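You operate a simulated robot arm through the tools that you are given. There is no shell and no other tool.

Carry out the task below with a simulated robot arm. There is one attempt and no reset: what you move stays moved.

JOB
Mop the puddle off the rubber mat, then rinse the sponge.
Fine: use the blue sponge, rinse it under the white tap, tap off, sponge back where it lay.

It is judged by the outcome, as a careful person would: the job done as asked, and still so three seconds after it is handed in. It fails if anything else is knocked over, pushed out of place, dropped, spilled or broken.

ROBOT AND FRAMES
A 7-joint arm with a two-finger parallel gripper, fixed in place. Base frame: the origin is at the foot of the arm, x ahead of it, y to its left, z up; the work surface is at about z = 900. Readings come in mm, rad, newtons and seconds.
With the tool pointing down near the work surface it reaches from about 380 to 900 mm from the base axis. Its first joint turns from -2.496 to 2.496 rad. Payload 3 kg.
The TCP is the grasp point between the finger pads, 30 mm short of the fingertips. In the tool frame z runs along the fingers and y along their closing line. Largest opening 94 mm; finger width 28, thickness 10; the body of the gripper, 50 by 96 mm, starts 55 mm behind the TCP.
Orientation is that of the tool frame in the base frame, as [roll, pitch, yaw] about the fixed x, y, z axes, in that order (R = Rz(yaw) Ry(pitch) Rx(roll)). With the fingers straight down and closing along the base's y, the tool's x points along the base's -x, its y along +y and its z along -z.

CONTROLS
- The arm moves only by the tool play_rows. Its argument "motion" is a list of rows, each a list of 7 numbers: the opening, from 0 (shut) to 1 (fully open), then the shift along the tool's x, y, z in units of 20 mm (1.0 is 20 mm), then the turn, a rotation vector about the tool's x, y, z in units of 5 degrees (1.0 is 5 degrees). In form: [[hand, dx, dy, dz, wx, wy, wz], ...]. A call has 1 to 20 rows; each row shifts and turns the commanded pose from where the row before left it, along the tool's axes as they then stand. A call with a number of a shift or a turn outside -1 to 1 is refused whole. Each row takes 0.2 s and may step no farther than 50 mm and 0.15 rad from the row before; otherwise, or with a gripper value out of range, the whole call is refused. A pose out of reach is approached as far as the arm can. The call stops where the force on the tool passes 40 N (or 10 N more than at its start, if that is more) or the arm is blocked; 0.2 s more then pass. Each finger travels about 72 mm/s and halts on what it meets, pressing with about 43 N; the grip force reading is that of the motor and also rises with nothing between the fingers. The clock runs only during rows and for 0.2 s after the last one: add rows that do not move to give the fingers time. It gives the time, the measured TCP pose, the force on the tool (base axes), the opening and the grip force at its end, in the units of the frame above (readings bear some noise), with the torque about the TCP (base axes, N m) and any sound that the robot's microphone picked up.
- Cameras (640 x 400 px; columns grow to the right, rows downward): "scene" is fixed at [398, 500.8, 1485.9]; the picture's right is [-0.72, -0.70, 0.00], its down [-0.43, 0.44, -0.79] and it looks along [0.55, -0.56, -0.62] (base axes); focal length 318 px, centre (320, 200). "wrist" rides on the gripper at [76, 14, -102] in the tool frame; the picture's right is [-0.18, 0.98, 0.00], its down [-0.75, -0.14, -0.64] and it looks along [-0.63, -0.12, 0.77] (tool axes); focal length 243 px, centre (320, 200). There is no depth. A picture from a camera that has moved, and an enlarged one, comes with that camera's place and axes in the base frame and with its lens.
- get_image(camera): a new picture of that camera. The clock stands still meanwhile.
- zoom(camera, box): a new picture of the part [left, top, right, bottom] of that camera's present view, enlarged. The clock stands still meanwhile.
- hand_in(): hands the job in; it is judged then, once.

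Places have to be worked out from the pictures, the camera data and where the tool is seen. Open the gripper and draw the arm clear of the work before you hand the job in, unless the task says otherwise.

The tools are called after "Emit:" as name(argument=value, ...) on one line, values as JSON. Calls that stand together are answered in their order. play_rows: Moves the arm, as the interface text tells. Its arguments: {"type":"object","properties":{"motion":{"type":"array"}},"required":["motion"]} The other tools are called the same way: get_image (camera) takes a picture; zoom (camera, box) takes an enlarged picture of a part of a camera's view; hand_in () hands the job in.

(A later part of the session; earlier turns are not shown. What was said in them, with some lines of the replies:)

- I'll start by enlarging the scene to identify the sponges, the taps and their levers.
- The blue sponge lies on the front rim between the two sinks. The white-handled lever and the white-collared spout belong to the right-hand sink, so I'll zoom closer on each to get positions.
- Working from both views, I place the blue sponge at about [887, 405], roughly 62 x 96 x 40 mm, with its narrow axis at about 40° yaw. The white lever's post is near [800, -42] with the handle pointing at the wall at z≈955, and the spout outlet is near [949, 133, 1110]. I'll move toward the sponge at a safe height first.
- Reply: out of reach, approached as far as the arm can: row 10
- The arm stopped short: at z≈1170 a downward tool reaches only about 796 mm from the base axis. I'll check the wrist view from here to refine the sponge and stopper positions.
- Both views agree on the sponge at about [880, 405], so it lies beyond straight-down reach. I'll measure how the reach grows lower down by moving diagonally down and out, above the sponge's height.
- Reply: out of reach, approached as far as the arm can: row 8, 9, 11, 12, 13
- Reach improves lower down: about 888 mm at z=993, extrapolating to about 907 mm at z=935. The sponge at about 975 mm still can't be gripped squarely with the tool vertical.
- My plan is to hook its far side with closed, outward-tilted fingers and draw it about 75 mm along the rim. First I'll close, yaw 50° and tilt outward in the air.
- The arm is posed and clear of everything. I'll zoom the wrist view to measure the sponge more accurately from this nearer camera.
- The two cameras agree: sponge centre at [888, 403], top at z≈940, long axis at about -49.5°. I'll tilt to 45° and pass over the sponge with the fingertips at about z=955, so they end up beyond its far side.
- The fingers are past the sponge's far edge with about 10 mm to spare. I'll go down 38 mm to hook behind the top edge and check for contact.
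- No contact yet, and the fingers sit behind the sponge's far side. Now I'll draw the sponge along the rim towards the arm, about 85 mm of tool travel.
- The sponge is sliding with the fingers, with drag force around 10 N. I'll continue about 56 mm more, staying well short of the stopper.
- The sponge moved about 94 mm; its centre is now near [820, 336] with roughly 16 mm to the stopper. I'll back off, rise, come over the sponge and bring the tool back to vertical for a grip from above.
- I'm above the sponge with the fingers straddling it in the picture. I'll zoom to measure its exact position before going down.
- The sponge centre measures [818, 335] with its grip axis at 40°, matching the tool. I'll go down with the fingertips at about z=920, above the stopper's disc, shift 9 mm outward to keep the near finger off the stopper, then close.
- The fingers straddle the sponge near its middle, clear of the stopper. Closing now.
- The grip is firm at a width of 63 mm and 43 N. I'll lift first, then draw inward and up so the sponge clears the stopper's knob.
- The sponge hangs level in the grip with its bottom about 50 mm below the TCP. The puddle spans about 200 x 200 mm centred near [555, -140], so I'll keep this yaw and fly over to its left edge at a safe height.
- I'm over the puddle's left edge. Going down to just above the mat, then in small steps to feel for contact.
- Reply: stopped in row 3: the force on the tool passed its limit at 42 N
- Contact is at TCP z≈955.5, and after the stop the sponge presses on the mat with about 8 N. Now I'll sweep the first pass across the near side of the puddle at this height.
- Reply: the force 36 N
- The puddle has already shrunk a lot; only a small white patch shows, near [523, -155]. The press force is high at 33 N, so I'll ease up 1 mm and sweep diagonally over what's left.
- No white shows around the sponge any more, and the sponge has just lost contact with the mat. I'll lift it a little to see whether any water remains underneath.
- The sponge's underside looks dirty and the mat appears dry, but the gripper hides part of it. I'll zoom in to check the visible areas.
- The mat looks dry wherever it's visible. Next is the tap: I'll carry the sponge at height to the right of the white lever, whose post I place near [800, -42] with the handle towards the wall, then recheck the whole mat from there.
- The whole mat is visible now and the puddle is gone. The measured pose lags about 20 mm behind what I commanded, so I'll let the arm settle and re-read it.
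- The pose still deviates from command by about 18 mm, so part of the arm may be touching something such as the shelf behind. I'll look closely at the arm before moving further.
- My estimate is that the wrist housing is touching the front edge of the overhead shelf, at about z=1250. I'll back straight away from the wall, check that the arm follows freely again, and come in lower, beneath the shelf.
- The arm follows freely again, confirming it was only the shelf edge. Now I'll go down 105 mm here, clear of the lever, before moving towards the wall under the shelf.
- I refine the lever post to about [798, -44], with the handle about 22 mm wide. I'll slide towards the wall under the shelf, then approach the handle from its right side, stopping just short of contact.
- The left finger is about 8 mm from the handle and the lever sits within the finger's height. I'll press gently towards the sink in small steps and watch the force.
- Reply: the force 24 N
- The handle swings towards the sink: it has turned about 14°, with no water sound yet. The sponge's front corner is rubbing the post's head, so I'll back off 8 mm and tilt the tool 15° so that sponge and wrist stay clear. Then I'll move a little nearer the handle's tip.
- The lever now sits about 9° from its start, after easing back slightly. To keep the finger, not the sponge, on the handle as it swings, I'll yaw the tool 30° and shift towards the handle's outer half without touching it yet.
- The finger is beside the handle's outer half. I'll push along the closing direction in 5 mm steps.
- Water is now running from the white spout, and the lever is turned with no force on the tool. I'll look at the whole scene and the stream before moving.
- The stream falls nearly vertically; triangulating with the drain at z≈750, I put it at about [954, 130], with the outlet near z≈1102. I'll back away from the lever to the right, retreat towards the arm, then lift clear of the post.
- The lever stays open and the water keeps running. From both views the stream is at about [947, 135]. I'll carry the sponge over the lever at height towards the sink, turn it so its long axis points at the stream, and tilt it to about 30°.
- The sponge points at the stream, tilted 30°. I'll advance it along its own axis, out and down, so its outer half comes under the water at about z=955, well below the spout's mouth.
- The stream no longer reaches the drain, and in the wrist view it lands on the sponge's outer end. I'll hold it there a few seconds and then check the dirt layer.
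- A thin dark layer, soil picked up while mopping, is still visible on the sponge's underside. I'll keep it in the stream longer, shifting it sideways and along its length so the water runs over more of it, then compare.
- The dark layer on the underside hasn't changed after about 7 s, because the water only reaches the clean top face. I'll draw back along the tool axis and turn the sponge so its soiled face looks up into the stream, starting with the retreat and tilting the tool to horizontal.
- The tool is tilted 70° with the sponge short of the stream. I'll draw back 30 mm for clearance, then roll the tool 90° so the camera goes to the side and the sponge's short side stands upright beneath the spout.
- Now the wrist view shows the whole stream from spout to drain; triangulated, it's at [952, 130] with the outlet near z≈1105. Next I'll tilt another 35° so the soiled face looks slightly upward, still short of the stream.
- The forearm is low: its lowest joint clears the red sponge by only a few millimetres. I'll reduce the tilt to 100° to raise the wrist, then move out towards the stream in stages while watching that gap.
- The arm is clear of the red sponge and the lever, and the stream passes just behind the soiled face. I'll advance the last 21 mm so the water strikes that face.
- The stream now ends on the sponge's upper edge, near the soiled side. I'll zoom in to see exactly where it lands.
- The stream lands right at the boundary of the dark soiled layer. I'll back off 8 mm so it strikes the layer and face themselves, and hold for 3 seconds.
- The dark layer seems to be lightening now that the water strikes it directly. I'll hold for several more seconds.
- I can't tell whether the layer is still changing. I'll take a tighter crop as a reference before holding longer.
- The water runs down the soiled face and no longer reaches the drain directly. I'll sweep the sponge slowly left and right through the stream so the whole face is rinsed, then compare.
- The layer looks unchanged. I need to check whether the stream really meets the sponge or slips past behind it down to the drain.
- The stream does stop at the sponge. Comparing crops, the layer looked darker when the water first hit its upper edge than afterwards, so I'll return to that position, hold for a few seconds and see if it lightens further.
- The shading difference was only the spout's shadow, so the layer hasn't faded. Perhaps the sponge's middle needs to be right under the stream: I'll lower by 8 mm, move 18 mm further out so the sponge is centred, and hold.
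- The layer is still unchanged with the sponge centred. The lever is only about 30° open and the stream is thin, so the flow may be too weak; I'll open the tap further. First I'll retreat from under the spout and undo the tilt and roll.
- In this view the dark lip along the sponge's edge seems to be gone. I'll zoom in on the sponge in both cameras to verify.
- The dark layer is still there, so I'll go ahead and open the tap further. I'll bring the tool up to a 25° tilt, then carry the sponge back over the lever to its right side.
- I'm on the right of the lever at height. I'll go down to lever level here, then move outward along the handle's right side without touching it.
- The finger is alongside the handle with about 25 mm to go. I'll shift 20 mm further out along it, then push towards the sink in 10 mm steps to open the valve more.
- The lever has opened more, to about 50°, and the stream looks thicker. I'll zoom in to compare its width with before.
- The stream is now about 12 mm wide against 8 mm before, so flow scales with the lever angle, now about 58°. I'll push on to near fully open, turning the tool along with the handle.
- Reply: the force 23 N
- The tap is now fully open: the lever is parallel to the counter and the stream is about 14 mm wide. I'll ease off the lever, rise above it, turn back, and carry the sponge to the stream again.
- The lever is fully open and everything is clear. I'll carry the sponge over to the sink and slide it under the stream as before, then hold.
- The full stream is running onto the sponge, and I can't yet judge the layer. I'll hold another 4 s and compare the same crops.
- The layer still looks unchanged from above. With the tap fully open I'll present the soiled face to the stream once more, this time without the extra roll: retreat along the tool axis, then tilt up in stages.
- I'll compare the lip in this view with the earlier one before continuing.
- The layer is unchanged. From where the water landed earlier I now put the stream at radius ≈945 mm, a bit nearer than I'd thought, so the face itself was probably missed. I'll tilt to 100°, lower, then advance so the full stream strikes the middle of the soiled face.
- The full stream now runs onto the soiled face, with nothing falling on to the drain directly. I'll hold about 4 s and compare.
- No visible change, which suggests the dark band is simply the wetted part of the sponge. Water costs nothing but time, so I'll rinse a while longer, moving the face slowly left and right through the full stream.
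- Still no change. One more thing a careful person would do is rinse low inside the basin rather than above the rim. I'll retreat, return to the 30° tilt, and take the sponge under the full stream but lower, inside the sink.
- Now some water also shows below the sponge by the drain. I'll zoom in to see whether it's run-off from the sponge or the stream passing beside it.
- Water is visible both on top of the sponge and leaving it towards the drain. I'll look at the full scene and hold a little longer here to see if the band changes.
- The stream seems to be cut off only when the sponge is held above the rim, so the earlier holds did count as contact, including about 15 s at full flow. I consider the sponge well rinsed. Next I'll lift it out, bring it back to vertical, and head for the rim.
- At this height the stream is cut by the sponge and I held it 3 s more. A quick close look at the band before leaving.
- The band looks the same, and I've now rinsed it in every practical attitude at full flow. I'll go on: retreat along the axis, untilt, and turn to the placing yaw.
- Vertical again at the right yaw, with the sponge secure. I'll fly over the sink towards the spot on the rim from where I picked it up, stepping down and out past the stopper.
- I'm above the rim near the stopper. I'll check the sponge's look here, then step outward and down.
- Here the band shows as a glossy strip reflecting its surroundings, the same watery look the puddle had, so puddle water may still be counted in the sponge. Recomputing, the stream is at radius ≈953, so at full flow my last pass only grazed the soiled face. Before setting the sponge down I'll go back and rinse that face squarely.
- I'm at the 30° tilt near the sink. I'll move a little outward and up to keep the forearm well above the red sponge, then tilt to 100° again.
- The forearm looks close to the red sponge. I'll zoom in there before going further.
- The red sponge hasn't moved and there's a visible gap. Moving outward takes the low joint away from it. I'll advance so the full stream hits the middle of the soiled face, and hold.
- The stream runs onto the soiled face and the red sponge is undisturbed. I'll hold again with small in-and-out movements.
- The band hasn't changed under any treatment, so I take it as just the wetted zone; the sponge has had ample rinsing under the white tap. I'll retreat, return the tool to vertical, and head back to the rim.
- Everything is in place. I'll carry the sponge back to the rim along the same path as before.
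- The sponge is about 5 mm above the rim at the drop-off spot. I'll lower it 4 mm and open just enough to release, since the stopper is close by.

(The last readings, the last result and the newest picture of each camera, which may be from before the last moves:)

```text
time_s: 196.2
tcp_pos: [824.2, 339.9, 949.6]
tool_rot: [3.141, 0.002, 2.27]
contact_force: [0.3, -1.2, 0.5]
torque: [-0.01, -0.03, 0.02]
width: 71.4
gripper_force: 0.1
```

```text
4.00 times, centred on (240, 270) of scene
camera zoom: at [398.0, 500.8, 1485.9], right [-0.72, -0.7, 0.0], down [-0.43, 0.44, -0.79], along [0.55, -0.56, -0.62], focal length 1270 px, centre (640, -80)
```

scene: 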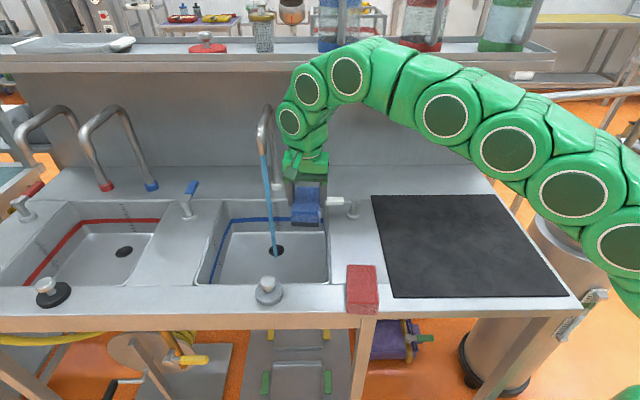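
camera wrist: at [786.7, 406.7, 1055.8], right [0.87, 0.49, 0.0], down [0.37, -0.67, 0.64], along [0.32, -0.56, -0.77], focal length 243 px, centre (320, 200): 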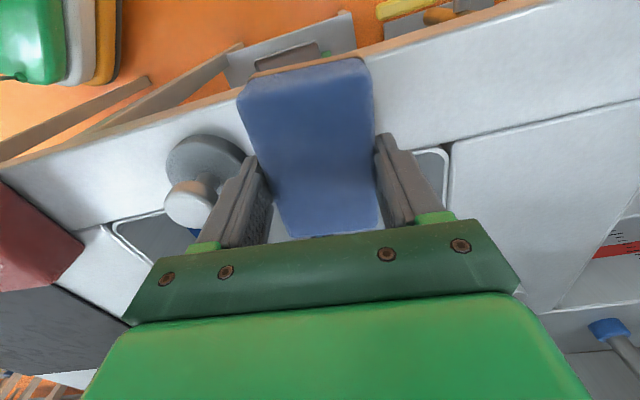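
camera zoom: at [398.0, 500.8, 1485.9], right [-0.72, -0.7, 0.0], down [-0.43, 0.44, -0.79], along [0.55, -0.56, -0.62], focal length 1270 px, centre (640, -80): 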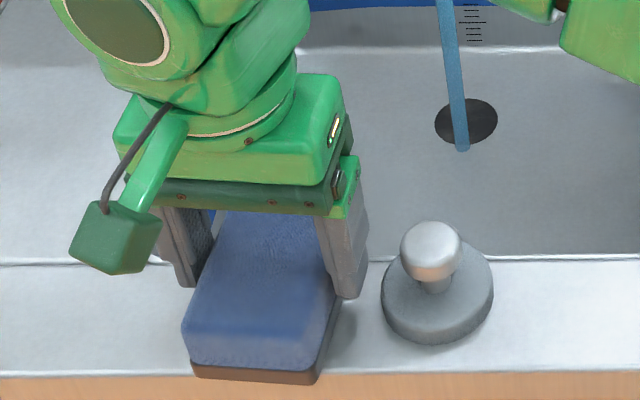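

Released cleanly. I'll lift straight up, draw back, and look at where the sponge lies now.

Emit:
play_rows(motion=[[0.76, 0, 0, -1, 0, 0, 0], [0.76, 0, -0.25, -1, 0, 0, 0], [0.76, 0, -0.8, -1, 0, 0, 0], [0.76, 0, -0.5, -0.5, 0, 0, 0], [0.76, 0, 0, 0, 0, 0, 0]])

Emit:
zoom(camera="wrist", box=[180, 20, 460, 220])

Emit:
zoom(camera="scene", box=[170, 220, 310, 320])

```text
time_s: 197.4
tcp_pos: [801.9, 319.6, 1020.6]
tool_rot: [3.141, 0.001, 2.268]
contact_force: [-0.3, 0.4, 0.2]
torque: [-0.01, 0.01, -0.03]
width: 71.0
gripper_force: 0.0
```

```text
2.00 times, centred on (320, 120) of wrist
camera zoom: at [762.9, 385.6, 1121.7], right [0.87, 0.49, 0.0], down [0.37, -0.67, 0.64], along [0.32, -0.56, -0.77], focal length 485 px, centre (320, 360)
```

zoom: 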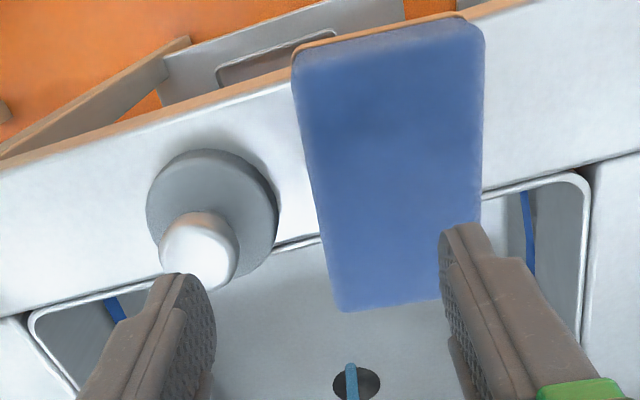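

```text
4.00 times, centred on (240, 270) of scene
camera zoom: at [398.0, 500.8, 1485.9], right [-0.72, -0.7, 0.0], down [-0.43, 0.44, -0.79], along [0.55, -0.56, -0.62], focal length 1270 px, centre (640, -80)
```

zoom: 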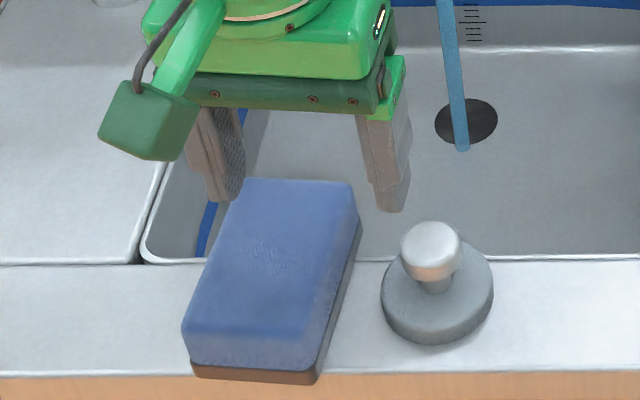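

The sponge lies at [824, 340] with its long axis at about -50°, roughly 90 mm short of its original spot at about [887.5, 403]. I'll turn the tool 90° so both fingers can push its near side evenly, tilt outward 25°, and move to just behind it with the fingers straddling the stopper.

Emit:
play_rows(motion=[[0.74, 0, 0, 0, 0, 0, -1], [0.74, 0, 0, 0, 0, 0, -1], [0.74, 0, 0, 0, 0, 0, -1], [0.74, 0, 0, 0, 0, 0, -1], [0.74, 0, 0, 0, 0, 0, -1], [0.74, 0, 0, 0, 0, 0, -1], [0.74, 0, 0, 0, 0, 0, -1], [0.74, 0, 0, 0, 0, 0, -1], [0.74, 0, 0, 0, 0, 0, -1], [0.74, 0, 0, 0, 0, 0, -1], [0.74, 0, 0, 0, 0, 0, -1], [0.74, 0, 0, 0, 0, 0, -1], [0.74, 0, 0, 0, 0, 0, -1], [0.74, 0, 0, 0, 0, 0, -1], [0.74, 0, 0, 0, 0, 0, -1], [0.74, 0, 0, 0, 0, 0, -1], [0.74, 0, 0, 0, 0, 0, -1], [0.74, 0, 0, 0, 0, 0, -1], [0.74, 0, 0, 0, 0, 0, 0]])

Emit:
play_rows(motion=[[0.74, 0, 0, 0, 0, -1, 0], [0.74, 0, 0, 0, 0, -1, 0], [0.74, 0, 0, 0, 0, -1, 0], [0.74, 0, 0, 0, 0, -1, 0], [0.74, 0, 0, 0, 0, -1, 0], [0.74, 0.694, 0.025, 0.044, 0, 0, 0], [0.74, 0.694, 0.025, 0.044, 0, 0, 0], [0.74, 0.694, 0.025, 0.044, 0, 0, 0], [0.74, 0, 0, 0, 0, 0, 0]])

Emit:
get_image(camera="wrist")

Emit:
zoom(camera="scene", box=[170, 200, 310, 320])

```text
time_s: 201.4
tcp_pos: [801.4, 318.0, 1020.3]
tool_rot: [-3.14, 0.002, -2.443]
contact_force: [-0.2, -0.4, -0.1]
torque: [-0.03, -0.01, 0.0]
width: 69.5
gripper_force: 0.1
```

```text
time_s: 203.4
tcp_pos: [772.0, 295.6, 1001.1]
tool_rot: [-3.138, 0.44, -2.442]
contact_force: [-0.1, -0.6, -0.2]
torque: [0.03, 0.0, 0.0]
width: 69.5
gripper_force: 0.1
```

```text
taken
camera wrist: at [676.1, 233.4, 1060.1], right [-0.5, 0.86, 0.08], down [0.4, 0.16, 0.9], along [0.76, 0.49, -0.43], focal length 243 px, centre (320, 200)
```

wrist: 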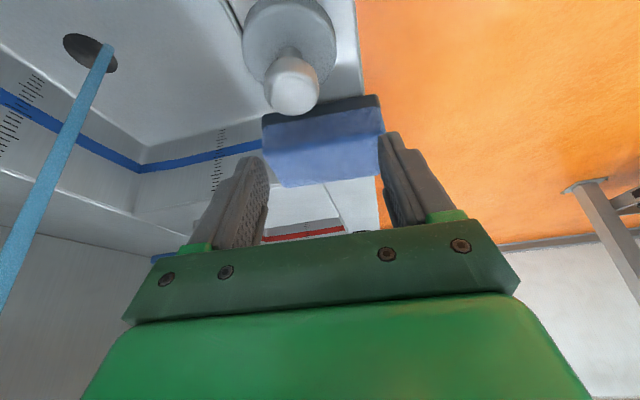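

```text
3.33 times, centred on (240, 260) of scene
camera zoom: at [398.0, 500.8, 1485.9], right [-0.72, -0.7, 0.0], down [-0.43, 0.44, -0.79], along [0.55, -0.56, -0.62], focal length 1059 px, centre (587, 0)
```

zoom: 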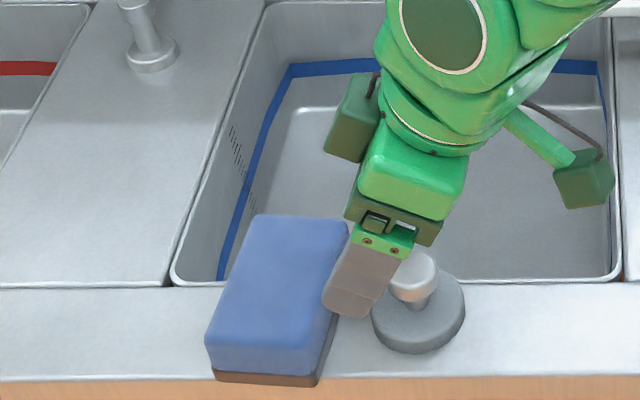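

The fingers are behind the sponge with the stopper's knob between them. I'll descend 45 mm first and check clearance.

Emit:
play_rows(motion=[[0.74, 0.328, 0, 0.702, 0, 0, 0], [0.74, 0.328, 0, 0.702, 0, 0, 0], [0.74, 0.328, 0, 0.702, 0, 0, 0], [0.74, 0, 0, 0, 0, 0, 0]])

Emit:
get_image(camera="wrist")

Emit:
zoom(camera="scene", box=[170, 200, 310, 320])

```text
time_s: 204.4
tcp_pos: [770.8, 296.0, 953.6]
tool_rot: [-3.139, 0.439, -2.442]
contact_force: [-0.5, -0.4, 0.0]
torque: [-0.02, 0.0, -0.04]
width: 69.5
gripper_force: 0.1
```

```text
taken
camera wrist: at [675.4, 233.5, 1012.8], right [-0.5, 0.86, 0.08], down [0.4, 0.16, 0.9], along [0.76, 0.48, -0.43], focal length 243 px, centre (320, 200)
```

wrist: 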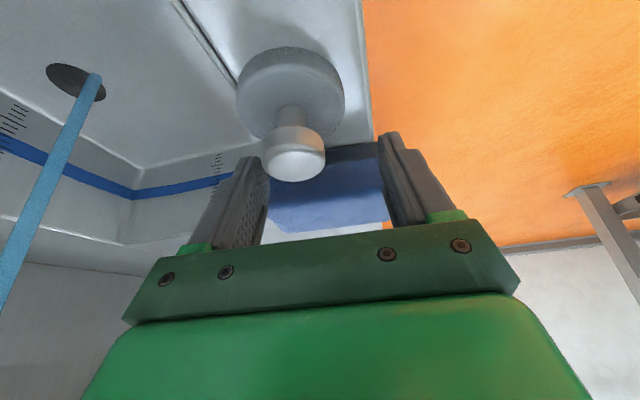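

```text
3.33 times, centred on (240, 260) of scene
camera zoom: at [398.0, 500.8, 1485.9], right [-0.72, -0.7, 0.0], down [-0.43, 0.44, -0.79], along [0.55, -0.56, -0.62], focal length 1059 px, centre (587, 0)
```

zoom: 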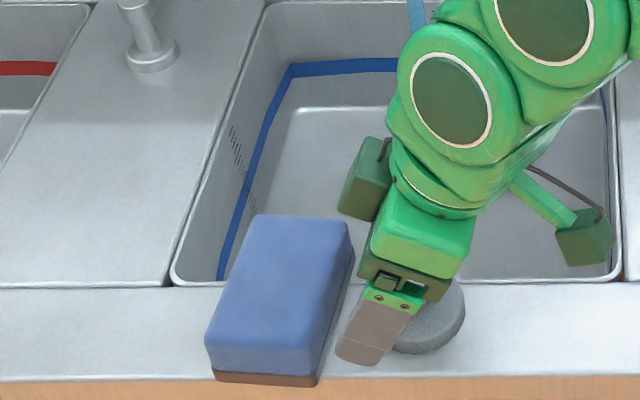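

The left finger is fairly close to the stopper's disc. I'll move 9 mm outward at this height first, then lower the fingertips to near the surface just behind the sponge.

Emit:
play_rows(motion=[[0.74, -0.41, 0, 0.19, 0, 0, 0], [0.74, 0.31, 0, 0.66, 0, 0, 0], [0.74, 0, 0, 0, 0, 0, 0]])

Emit:
zoom(camera="scene", box=[170, 220, 310, 320])

Emit:
get_image(camera="wrist")

```text
time_s: 205.2
tcp_pos: [778.7, 301.4, 939.2]
tool_rot: [-3.139, 0.44, -2.444]
contact_force: [0.7, 0.5, -0.1]
torque: [0.01, -0.01, 0.02]
width: 69.8
gripper_force: 0.0
```

```text
4.00 times, centred on (240, 270) of scene
camera zoom: at [398.0, 500.8, 1485.9], right [-0.72, -0.7, 0.0], down [-0.43, 0.44, -0.79], along [0.55, -0.56, -0.62], focal length 1270 px, centre (640, -80)
```

zoom: 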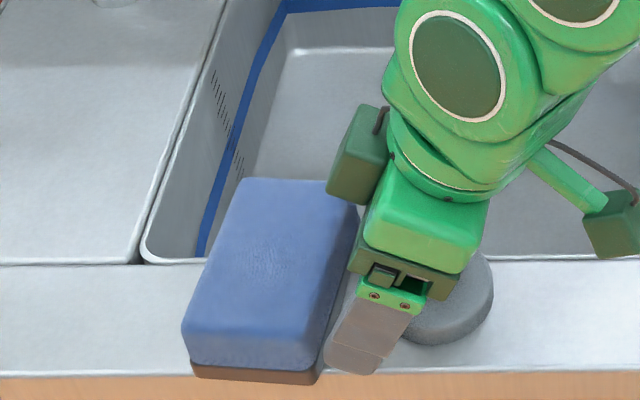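

```text
taken
camera wrist: at [682.6, 239.6, 998.3], right [-0.5, 0.86, 0.08], down [0.4, 0.16, 0.9], along [0.76, 0.49, -0.43], focal length 243 px, centre (320, 200)
```

wrist: 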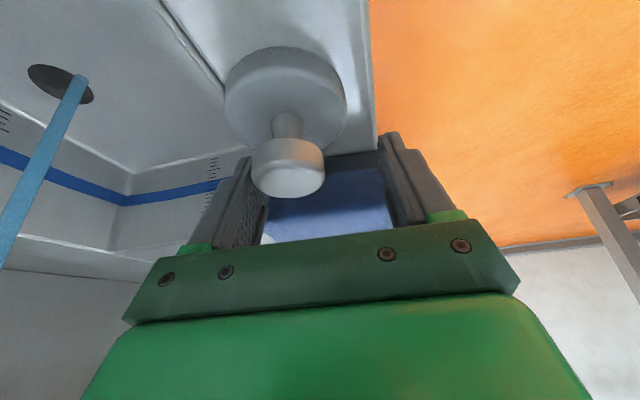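

No contact yet and the stopper is clear. Now I'll push the sponge outward along the rim, first about 50 mm.

Emit:
play_rows(motion=[[0.74, -0.467, 0.038, 0.218, 0, 0, 0], [0.74, -0.467, 0.038, 0.218, 0, 0, 0], [0.74, -0.467, 0.038, 0.218, 0, 0, 0], [0.74, -0.467, 0.038, 0.218, 0, 0, 0], [0.74, -0.467, 0.038, 0.218, 0, 0, 0], [0.74, 0, 0, 0, 0, 0, 0]])

Emit:
zoom(camera="scene", box=[150, 220, 290, 320])

Emit:
get_image(camera="wrist")

```text
time_s: 206.7
tcp_pos: [817.1, 338.2, 938.0]
tool_rot: [-3.14, 0.437, -2.441]
contact_force: [-0.1, -0.3, 0.2]
torque: [0.03, 0.0, 0.0]
width: 69.6
gripper_force: 0.1
```

```text
4.00 times, centred on (220, 270) of scene
camera zoom: at [398.0, 500.8, 1485.9], right [-0.72, -0.7, 0.0], down [-0.43, 0.44, -0.79], along [0.55, -0.56, -0.62], focal length 1270 px, centre (720, -80)
```

zoom: 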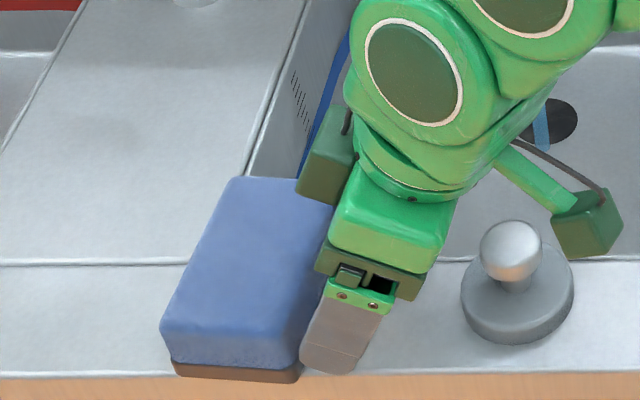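

```text
taken
camera wrist: at [720.3, 275.7, 997.6], right [-0.5, 0.86, 0.08], down [0.4, 0.16, 0.9], along [0.76, 0.49, -0.43], focal length 243 px, centre (320, 200)
```

wrist: 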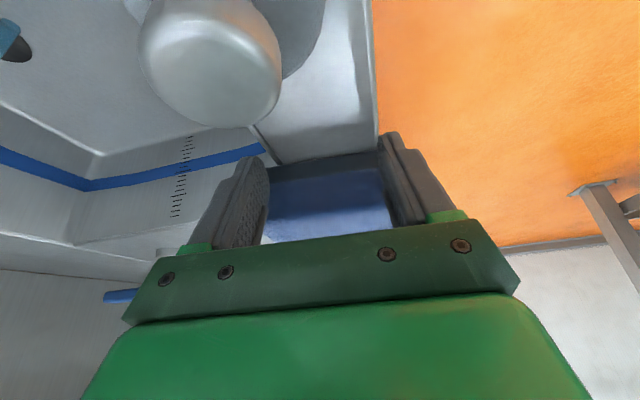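

The sponge slid evenly; comparing with the first picture it needs about 38 mm more. I'll back off a touch, rise 4 mm so the camera box keeps clear of the stopper's knob, and push most of the remainder.

Emit:
play_rows(motion=[[0.74, 0.136, 0, -0.063, 0, 0, 0], [0.74, -0.085, 0, -0.181, 0, 0, 0], [0.74, -0.478, 0.054, 0.223, 0, 0, 0], [0.74, -0.478, 0.054, 0.223, 0, 0, 0], [0.74, -0.478, 0.054, 0.223, 0, 0, 0], [0.74, 0, 0, 0, 0, 0, 0]])

Emit:
zoom(camera="scene", box=[150, 250, 230, 330])

Emit:
zoom(camera="scene", box=[150, 200, 310, 320])

```text
time_s: 208.1
tcp_pos: [835.2, 359.7, 942.4]
tool_rot: [-3.14, 0.438, -2.442]
contact_force: [1.0, 0.4, -0.7]
torque: [0.0, -0.01, -0.04]
width: 69.6
gripper_force: 0.2
```

```text
5.00 times, centred on (190, 290) of scene
camera zoom: at [398.0, 500.8, 1485.9], right [-0.72, -0.7, 0.0], down [-0.43, 0.44, -0.79], along [0.55, -0.56, -0.62], focal length 1588 px, centre (970, -250)
```

zoom: 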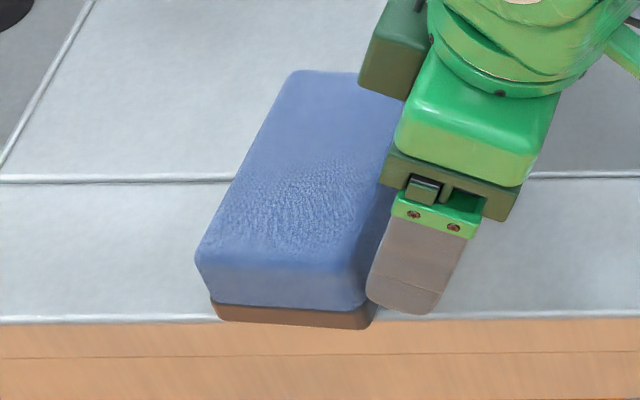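

```text
3.33 times, centred on (230, 260) of scene
camera zoom: at [398.0, 500.8, 1485.9], right [-0.72, -0.7, 0.0], down [-0.43, 0.44, -0.79], along [0.55, -0.56, -0.62], focal length 1059 px, centre (620, 0)
```

zoom: 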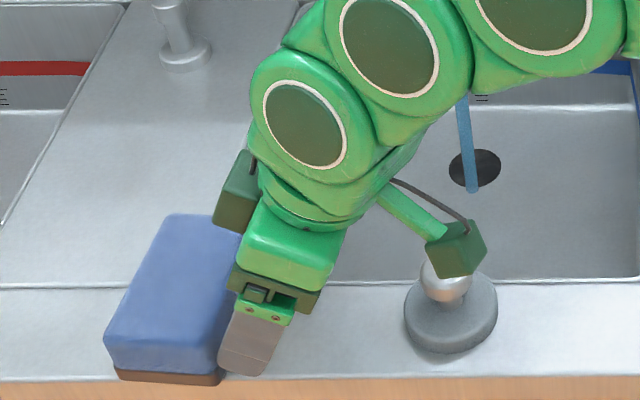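

Against the first picture the sponge is still about 10 mm short along the rim and about 6 mm too far towards the wall. I'll push the rest diagonally outward and towards the front.

Emit:
play_rows(motion=[[0.74, -0.159, 0.16, 0.074, 0, 0, 0], [0.74, -0.159, 0.16, 0.074, 0, 0, 0], [0.74, -0.159, 0.16, 0.074, 0, 0, 0], [0.74, 0, 0, 0, 0, 0, 0]])

Emit:
zoom(camera="scene", box=[150, 250, 230, 330])

```text
time_s: 209.1
tcp_pos: [837.0, 372.8, 942.6]
tool_rot: [-3.139, 0.437, -2.442]
contact_force: [0.7, -0.4, -0.4]
torque: [0.01, 0.02, -0.03]
width: 69.6
gripper_force: 0.1
```

```text
5.00 times, centred on (190, 290) of scene
camera zoom: at [398.0, 500.8, 1485.9], right [-0.72, -0.7, 0.0], down [-0.43, 0.44, -0.79], along [0.55, -0.56, -0.62], focal length 1588 px, centre (970, -250)
```

zoom: 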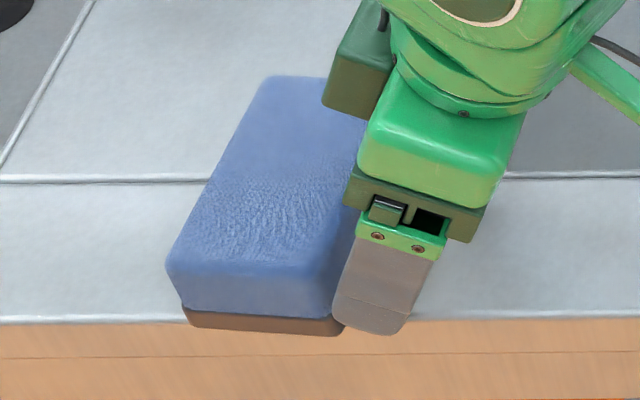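

The sponge now matches its first-picture outline to within a couple of millimetres. I'll back straight off and rise.

Emit:
play_rows(motion=[[0.74, 0.453, 0, -0.212, 0, 0, 0], [0.74, 0.453, 0, -0.212, 0, 0, 0], [0.74, -0.423, 0, -0.906, 0, 0, 0], [0.74, -0.423, 0, -0.906, 0, 0, 0], [0.74, -0.423, 0, -0.906, 0, 0, 0], [0.74, -0.423, 0, -0.906, 0, 0, 0], [0.74, 0.906, 0, -0.423, 0, 0, 0], [0.74, 0.906, 0, -0.423, 0, 0, 0], [0.74, 0.906, 0, -0.423, 0, 0, 0], [0.74, 0, 0, 0, 0, 0, 0]])

Emit:
zoom(camera="scene", box=[150, 250, 230, 330])

Emit:
get_image(camera="scene")

Emit:
get_image(camera="wrist")

```text
time_s: 211.2
tcp_pos: [775.8, 320.8, 1022.1]
tool_rot: [-3.141, 0.439, -2.441]
contact_force: [0.2, 0.0, 0.2]
torque: [0.0, -0.02, 0.01]
width: 69.9
gripper_force: 0.0
```

```text
5.00 times, centred on (190, 290) of scene
camera zoom: at [398.0, 500.8, 1485.9], right [-0.72, -0.7, 0.0], down [-0.43, 0.44, -0.79], along [0.55, -0.56, -0.62], focal length 1588 px, centre (970, -250)
```

zoom: 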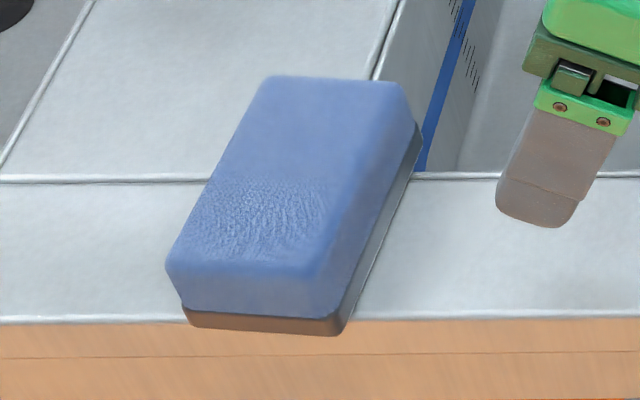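

```text
taken
```

scene: 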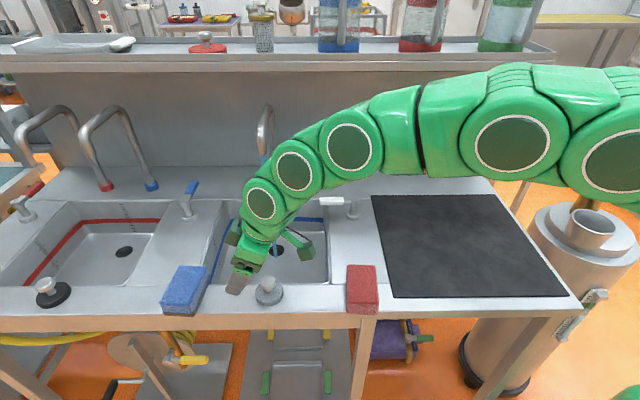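

```text
taken
camera wrist: at [680.4, 259.4, 1081.8], right [-0.5, 0.86, 0.08], down [0.4, 0.16, 0.9], along [0.76, 0.49, -0.43], focal length 243 px, centre (320, 200)
```

wrist: 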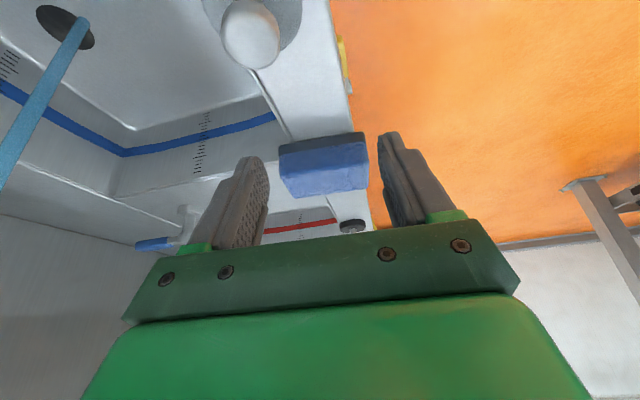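

The sponge is back on its original outline. Now for the tap: I'll close the fingers, turn the tool, and move at height to the left-front side of the open lever, ready to push it shut.

Emit:
play_rows(motion=[[0, 0, 0, 0, 0.451, 0, 0.967], [0, 0, 0, 0, 0.451, 0, 0.967], [0, 0, 0, 0, 0.451, 0, 0.967], [0, 0, 0, 0, 0.451, 0, 0.967], [0, 0, 0, 0, 0.451, 0, 0.967], [0, 0, 0, 0, 0.451, 0, 0.967], [0, 0, 0, 0, 0, 0, 0]])

Emit:
play_rows(motion=[[0, -0.021, -0.998, -0.061, 0, 0, 0], [0, -0.021, -0.998, -0.061, 0, 0, 0], [0, -0.021, -0.998, -0.061, 0, 0, 0], [0, -0.021, -0.998, -0.061, 0, 0, 0], [0, -0.021, -0.998, -0.061, 0, 0, 0], [0, -0.021, -0.998, -0.061, 0, 0, 0], [0, -0.021, -0.998, -0.061, 0, 0, 0], [0, -0.021, -0.998, -0.061, 0, 0, 0], [0, -0.021, -0.998, -0.061, 0, 0, 0], [0, -0.021, -0.998, -0.061, 0, 0, 0], [0, -0.021, -0.998, -0.061, 0, 0, 0], [0, -0.021, -0.998, -0.061, 0, 0, 0], [0, -0.021, -0.998, -0.061, 0, 0, 0], [0, -0.021, -0.998, -0.061, 0, 0, 0], [0, 0, 0, 0, 0, 0, 0]])

Emit:
get_image(camera="scene")

Emit:
get_image(camera="wrist")

```text
time_s: 212.8
tcp_pos: [776.9, 321.4, 1021.4]
tool_rot: [-3.14, 0.439, -3.003]
contact_force: [0.0, -0.1, -0.1]
torque: [-0.01, 0.04, 0.0]
width: 0.0
gripper_force: 32.8
```

```text
time_s: 216.1
tcp_pos: [813.3, 43.7, 1040.4]
tool_rot: [-3.141, 0.439, -3.003]
contact_force: [0.7, 0.3, 0.3]
torque: [0.05, 0.0, 0.02]
width: 0.0
gripper_force: 33.1
```

```text
taken
```

scene: 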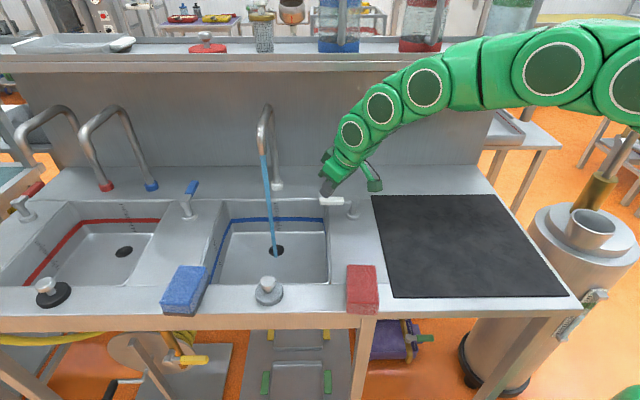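

```text
taken
camera wrist: at [700.2, 42.1, 1099.8], right [0.03, 1.0, 0.08], down [0.42, -0.08, 0.9], along [0.9, 0.01, -0.43], focal length 243 px, centre (320, 200)
```

wrist: 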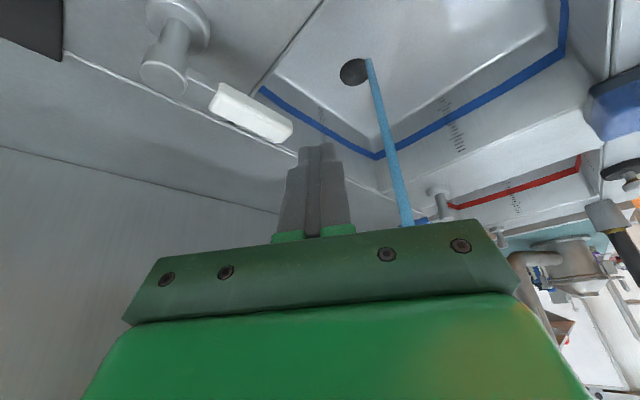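

I'm on the left-front side of the lever. I'll lower to lever height and begin pushing it back along its arc, first about a third of the way.

Emit:
play_rows(motion=[[0, 0.37, 0, 0.793, 0, 0, 0], [0, 0.37, 0, 0.793, 0, 0, 0], [0, 0.37, 0, 0.793, 0, 0, 0], [0, 0.37, 0, 0.793, 0, 0, 0], [0, -0.268, -0.365, 0.125, 0, 0, 0], [0, -0.268, -0.365, 0.125, 0, 0, 0], [0, -0.421, -0.41, 0.197, 0, 0, 0], [0, -0.421, -0.41, 0.197, 0, 0, 0], [0, -0.268, -0.463, 0.125, 0, 0, 0], [0, -0.268, -0.463, 0.125, 0, 0, 0], [0, 0, 0, 0, 0, 0, 0]])

Emit:
zoom(camera="scene", box=[240, 130, 400, 250])

Emit:
get_image(camera="wrist")

```text
time_s: 218.4
tcp_pos: [863.2, 1.9, 970.7]
tool_rot: [-3.141, 0.44, -3.002]
contact_force: [-0.7, -0.2, -0.1]
torque: [0.03, 0.01, 0.0]
width: 0.0
gripper_force: 32.9
```

```text
3.33 times, centred on (320, 190) of scene
camera zoom: at [398.0, 500.8, 1485.9], right [-0.72, -0.7, 0.0], down [-0.43, 0.44, -0.79], along [0.55, -0.56, -0.62], focal length 1059 px, centre (320, 233)
```

zoom: 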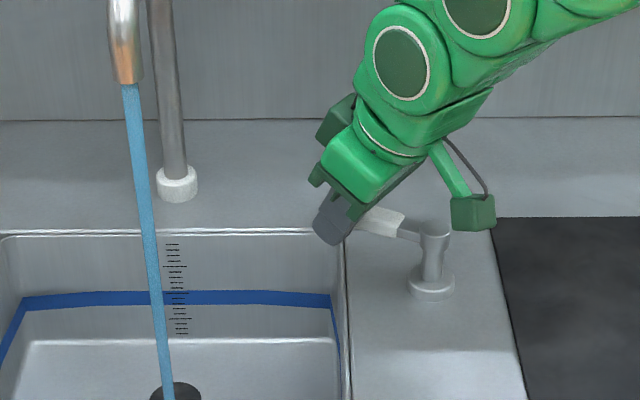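

```text
taken
camera wrist: at [748.6, -0.9, 1030.8], right [0.03, 1.0, 0.08], down [0.42, -0.08, 0.9], along [0.91, 0.01, -0.42], focal length 243 px, centre (320, 200)
```

wrist: 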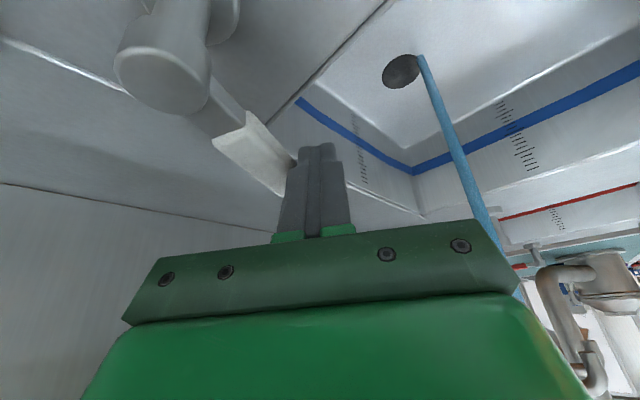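

The handle is swinging back with negligible force. I'll follow the arc on to the closed position.

Emit:
play_rows(motion=[[0, -0.15, -0.52, 0.07, 0, 0, 0], [0, -0.15, -0.52, 0.07, 0, 0, 0], [0, -0.022, -0.548, 0.01, 0, 0, 0], [0, -0.022, -0.548, 0.01, 0, 0, 0], [0, 0.107, -0.535, -0.05, 0, 0, 0], [0, 0.107, -0.535, -0.05, 0, 0, 0], [0, 0, 0, 0, 0, 0, 0]])

Emit:
zoom(camera="scene", box=[240, 130, 400, 250])

Emit:
get_image(camera="wrist")

```text
time_s: 220.1
tcp_pos: [874.7, -62.4, 971.1]
tool_rot: [-3.141, 0.437, -3.001]
contact_force: [0.5, 1.8, 1.2]
torque: [-0.01, 0.0, 0.03]
width: 0.0
gripper_force: 32.7
```

```text
3.33 times, centred on (320, 190) of scene
camera zoom: at [398.0, 500.8, 1485.9], right [-0.72, -0.7, 0.0], down [-0.43, 0.44, -0.79], along [0.55, -0.56, -0.62], focal length 1059 px, centre (320, 233)
```

zoom: 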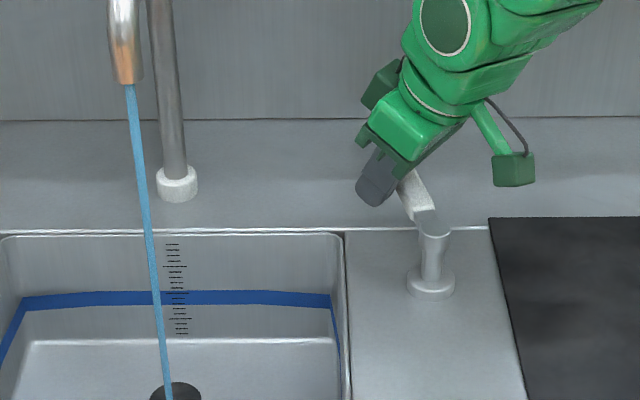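

```text
taken
camera wrist: at [760.6, -65.1, 1029.9], right [0.03, 1.0, 0.08], down [0.42, -0.08, 0.9], along [0.9, 0.01, -0.43], focal length 243 px, centre (320, 200)
```

wrist: 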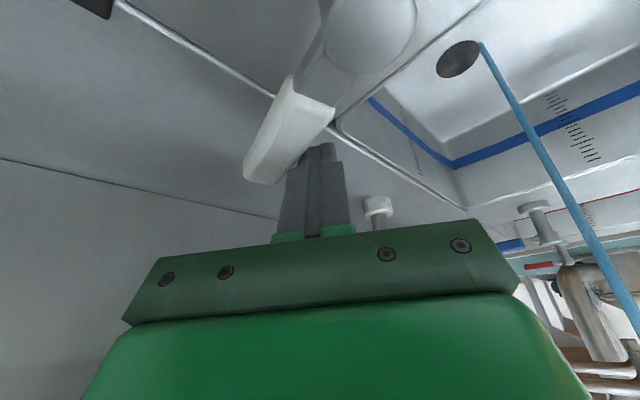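

The stream is thinning and the lever is nearly back. I'll finish the arc with gentle steps until it meets its stop.

Emit:
play_rows(motion=[[0, 0.2, -0.44, -0.094, 0, 0, 0], [0, 0.2, -0.44, -0.094, 0, 0, 0], [0, 0.086, -0.13, -0.04, 0, 0, 0], [0, 0, 0, 0, 0, 0, 0]])

Emit:
zoom(camera="scene", box=[240, 130, 400, 250])

```text
time_s: 220.8
tcp_pos: [868.6, -77.8, 970.2]
tool_rot: [3.138, 0.44, -2.999]
contact_force: [10.2, 28.4, 4.9]
torque: [0.23, -0.04, -0.14]
width: 0.3
gripper_force: 32.8
stopped in row 3: the force on the tool passed its limit at 45 N (the readings are from after the stop); the commanded pose is now the measured one
```

```text
3.33 times, centred on (320, 190) of scene
camera zoom: at [398.0, 500.8, 1485.9], right [-0.72, -0.7, 0.0], down [-0.43, 0.44, -0.79], along [0.55, -0.56, -0.62], focal length 1059 px, centre (320, 233)
```

zoom: 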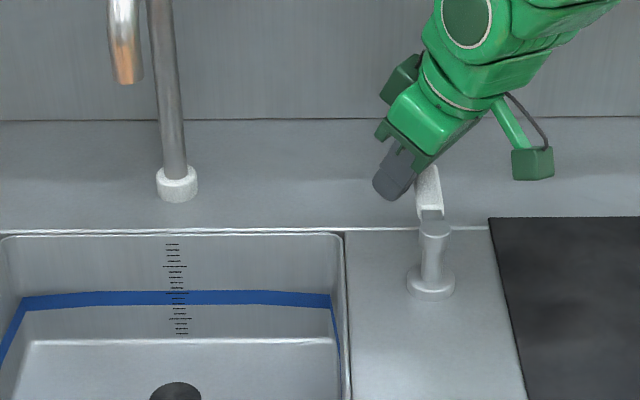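

The stream has stopped and the lever is back against its closed stop. I'll ease away from the handle, rise, and withdraw to look over the whole scene.

Emit:
play_rows(motion=[[0, -0.1, 0.6, 0.05, 0, 0, 0], [0, -0.1, 0.6, 0.05, 0, 0, 0], [0, -0.423, 0, -0.906, 0, 0, 0], [0, -0.423, 0, -0.906, 0, 0, 0], [0, -0.423, 0, -0.906, 0, 0, 0], [0, -0.423, 0, -0.906, 0, 0, 0], [0, 0.9, 0.5, -0.42, 0, 0, 0], [0, 0.9, 0.5, -0.42, 0, 0, 0], [0, 0.9, 0.5, -0.42, 0, 0, 0], [0, 0.9, 0.5, -0.42, 0, 0, 0], [0, 0.9, 0.5, -0.42, 0, 0, 0], [0, 0.9, 0, -0.42, 0, 0, 0], [0, 0.9, 0, -0.42, 0, 0, 0], [0, 0.9, 0, -0.42, 0, 0, 0], [0, 0, 0, -0.5, 0, 0, 0], [0, 0, 0, 0, 0, 0, 0]])

Emit:
get_image(camera="scene")

Emit:
zoom(camera="scene", box=[310, 160, 400, 230])

Emit:
zoom(camera="scene", box=[150, 250, 230, 330])

```text
time_s: 224.2
tcp_pos: [700.1, -31.6, 1059.8]
tool_rot: [3.138, 0.442, -3.003]
contact_force: [-0.2, 1.9, -0.3]
torque: [0.0, 0.04, 0.03]
width: 0.0
gripper_force: 33.3
```

```text
taken
```

scene: 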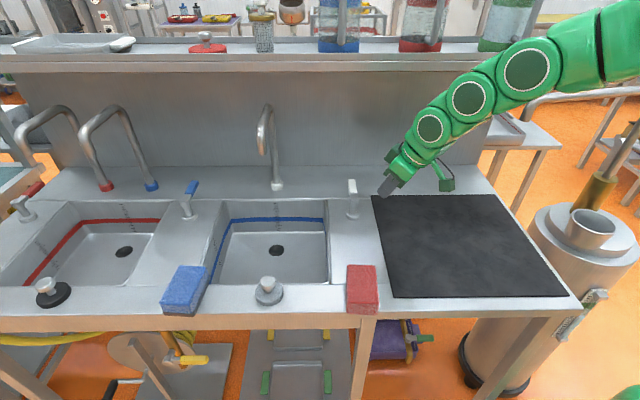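

```text
5.71 times, centred on (355, 195) of scene
camera zoom: at [398.0, 500.8, 1485.9], right [-0.72, -0.7, 0.0], down [-0.43, 0.44, -0.79], along [0.55, -0.56, -0.62], focal length 1815 px, centre (120, 229)
```

zoom: 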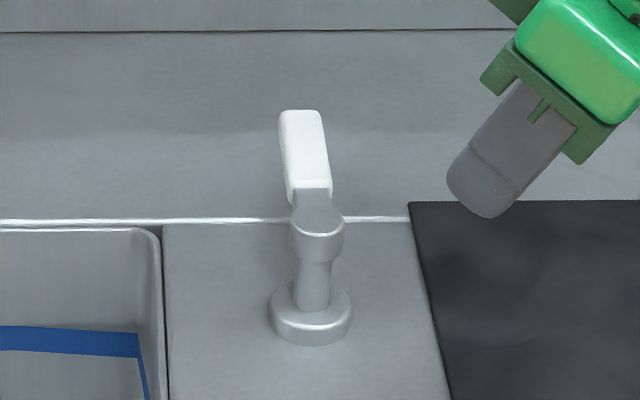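

```text
5.00 times, centred on (190, 290) of scene
camera zoom: at [398.0, 500.8, 1485.9], right [-0.72, -0.7, 0.0], down [-0.43, 0.44, -0.79], along [0.55, -0.56, -0.62], focal length 1588 px, centre (970, -250)
```

zoom: 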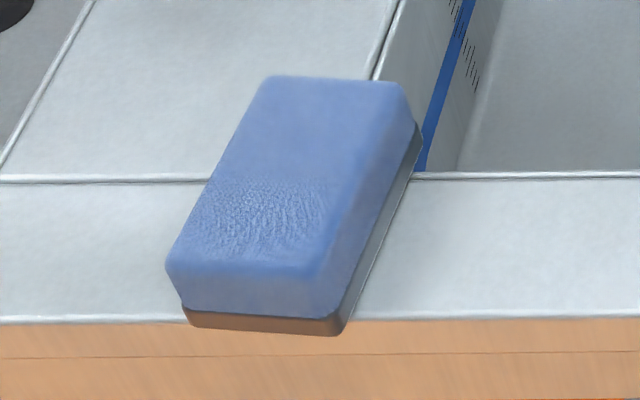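

The lever looks exactly as it did at the start, the stream is off and the sponge is in place. I'll inspect the mat closely for any leftover water.

Emit:
zoom(camera="scene", box=[400, 200, 520, 290])

Emit:
zoom(camera="wrist", box=[0, 0, 400, 230])

Emit:
zoom(camera="scene", box=[200, 180, 340, 320])

```text
4.44 times, centred on (460, 245) of scene
camera zoom: at [398.0, 500.8, 1485.9], right [-0.72, -0.7, 0.0], down [-0.43, 0.44, -0.79], along [0.55, -0.56, -0.62], focal length 1412 px, centre (-302, 0)
```

zoom: 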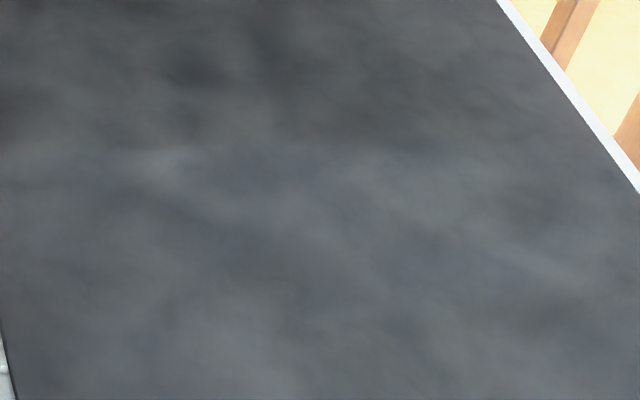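

```text
1.60 times, centred on (200, 115) of wrist
camera zoom: at [586.5, -34.7, 1119.1], right [0.03, 1.0, 0.08], down [0.42, -0.08, 0.9], along [0.91, 0.01, -0.42], focal length 388 px, centre (512, 336)
```

zoom: 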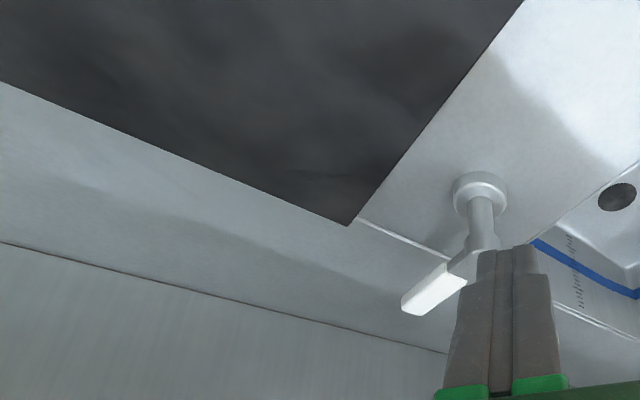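

```text
2.86 times, centred on (270, 250) of scene
camera zoom: at [398.0, 500.8, 1485.9], right [-0.72, -0.7, 0.0], down [-0.43, 0.44, -0.79], along [0.55, -0.56, -0.62], focal length 907 px, centre (463, 57)
```

zoom: 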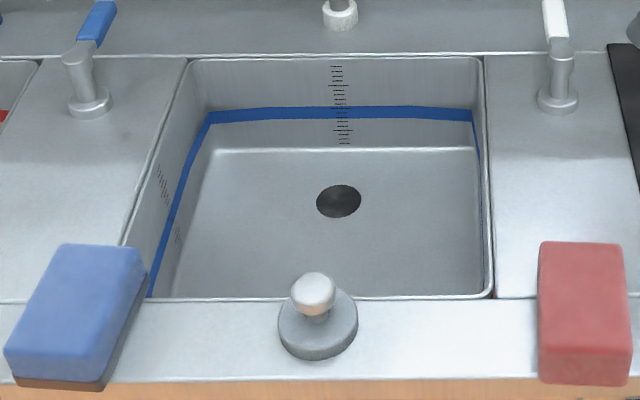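

The mat is dry, the tap is off with its lever exactly as at the start, and the red sponge and stopper are untouched. The blue sponge lies on its original outline. I'll open the gripper while rising and drawing the arm clear of the counter.

Emit:
play_rows(motion=[[0, -0.423, 0, -0.906, 0, 0, 0], [0, -0.423, 0, -0.906, 0, 0, 0], [0, -0.423, 0, -0.906, 0, 0, 0], [0, -0.423, 0, -0.906, 0, 0, 0], [1, -0.423, 0, -0.906, 0, 0, 0], [1, -0.423, 0, -0.906, 0, 0, 0], [1, -0.423, 0, -0.906, 0, 0, 0], [1, 0.906, 0, -0.423, 0, 0, 0], [1, 0.906, 0, -0.423, 0, 0, 0], [1, 0.906, 0, -0.423, 0, 0, 0], [1, 0.906, 0, -0.423, 0, 0, 0], [1, 0.906, 0, -0.423, 0, 0, 0], [1, 0.906, 0, -0.423, 0, 0, 0], [1, 0, 0, 0, 0, 0, 0], [1, 0, 0, 0, 0, 0, 0], [1, 0, 0, 0, 0, 0, 0]])

Emit:
get_image(camera="scene")

Emit:
zoom(camera="scene", box=[140, 90, 400, 320])

Emit:
zoom(camera="scene", box=[150, 250, 230, 330])

```text
time_s: 227.6
tcp_pos: [583.4, -48.5, 1198.5]
tool_rot: [3.141, 0.44, -3.002]
contact_force: [0.4, 0.1, 0.2]
torque: [-0.04, -0.02, 0.0]
width: 93.9
gripper_force: 0.1
```

```text
taken
```

scene: 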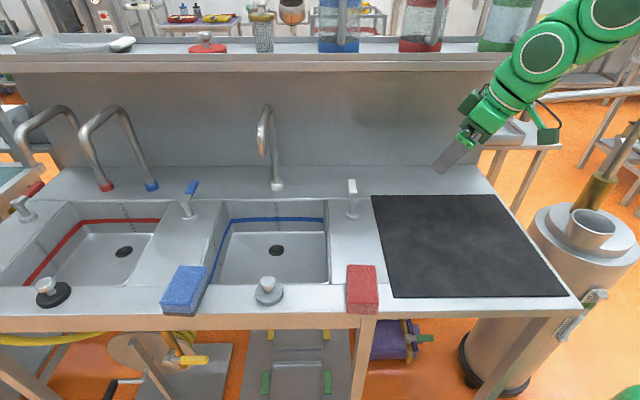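

```text
1.74 times, centred on (270, 205) of scene
camera zoom: at [398.0, 500.8, 1485.9], right [-0.72, -0.7, 0.0], down [-0.43, 0.44, -0.79], along [0.55, -0.56, -0.62], focal length 552 px, centre (407, 191)
```

zoom: 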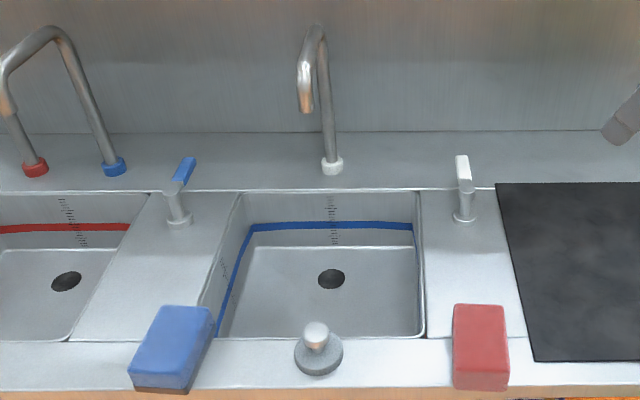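

```text
5.00 times, centred on (190, 290) of scene
camera zoom: at [398.0, 500.8, 1485.9], right [-0.72, -0.7, 0.0], down [-0.43, 0.44, -0.79], along [0.55, -0.56, -0.62], focal length 1588 px, centre (970, -250)
```

zoom: 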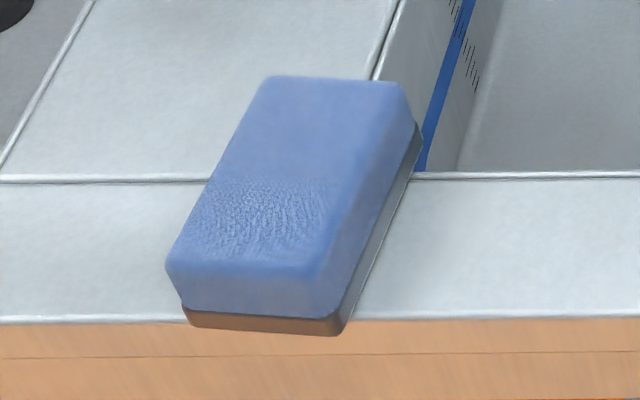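

Everything matches the first picture: the mat is dry, the white tap is off, the blue sponge is where it lay, and nothing else has moved. The gripper is open and the arm is clear. A dark band along the sponge's lower edge hasn't faded; I take it to be the wetted part. I'm handing in.

Emit:
hand_in()

```text
The job is handed in.
```

I handed the job in with everything done as asked, except that I can't be certain the sponge counts as fully rinsed.

- **Puddle:** I mopped it off the rubber mat with the blue sponge. Close-up pictures afterwards show the mat dry.
- **Rinse:** I held the blue sponge under the white tap several times, more than 20 seconds of it at full flow, including with the soiled side turned towards the stream. A dark band about 12 mm high appeared along its lower edge when I mopped, and it never faded. I took it to be wetness rather than dirt, but I couldn't confirm that.
- **Tap:** The white tap is off and its lever is back exactly where it started.
- **Sponge position:** It lay too far out to grip squarely, so I dragged it along the rim to pick it up and pushed it back at the end. It sits within a couple of millimetres of where it lay.
- **Other objects:** The red sponge and the sink stopper are where they were. Early on the arm briefly pressed against something, probably the edge of the overhead shelf. I backed off, and nothing on the shelf looks moved.

The gripper is open and the arm is clear of the counter.
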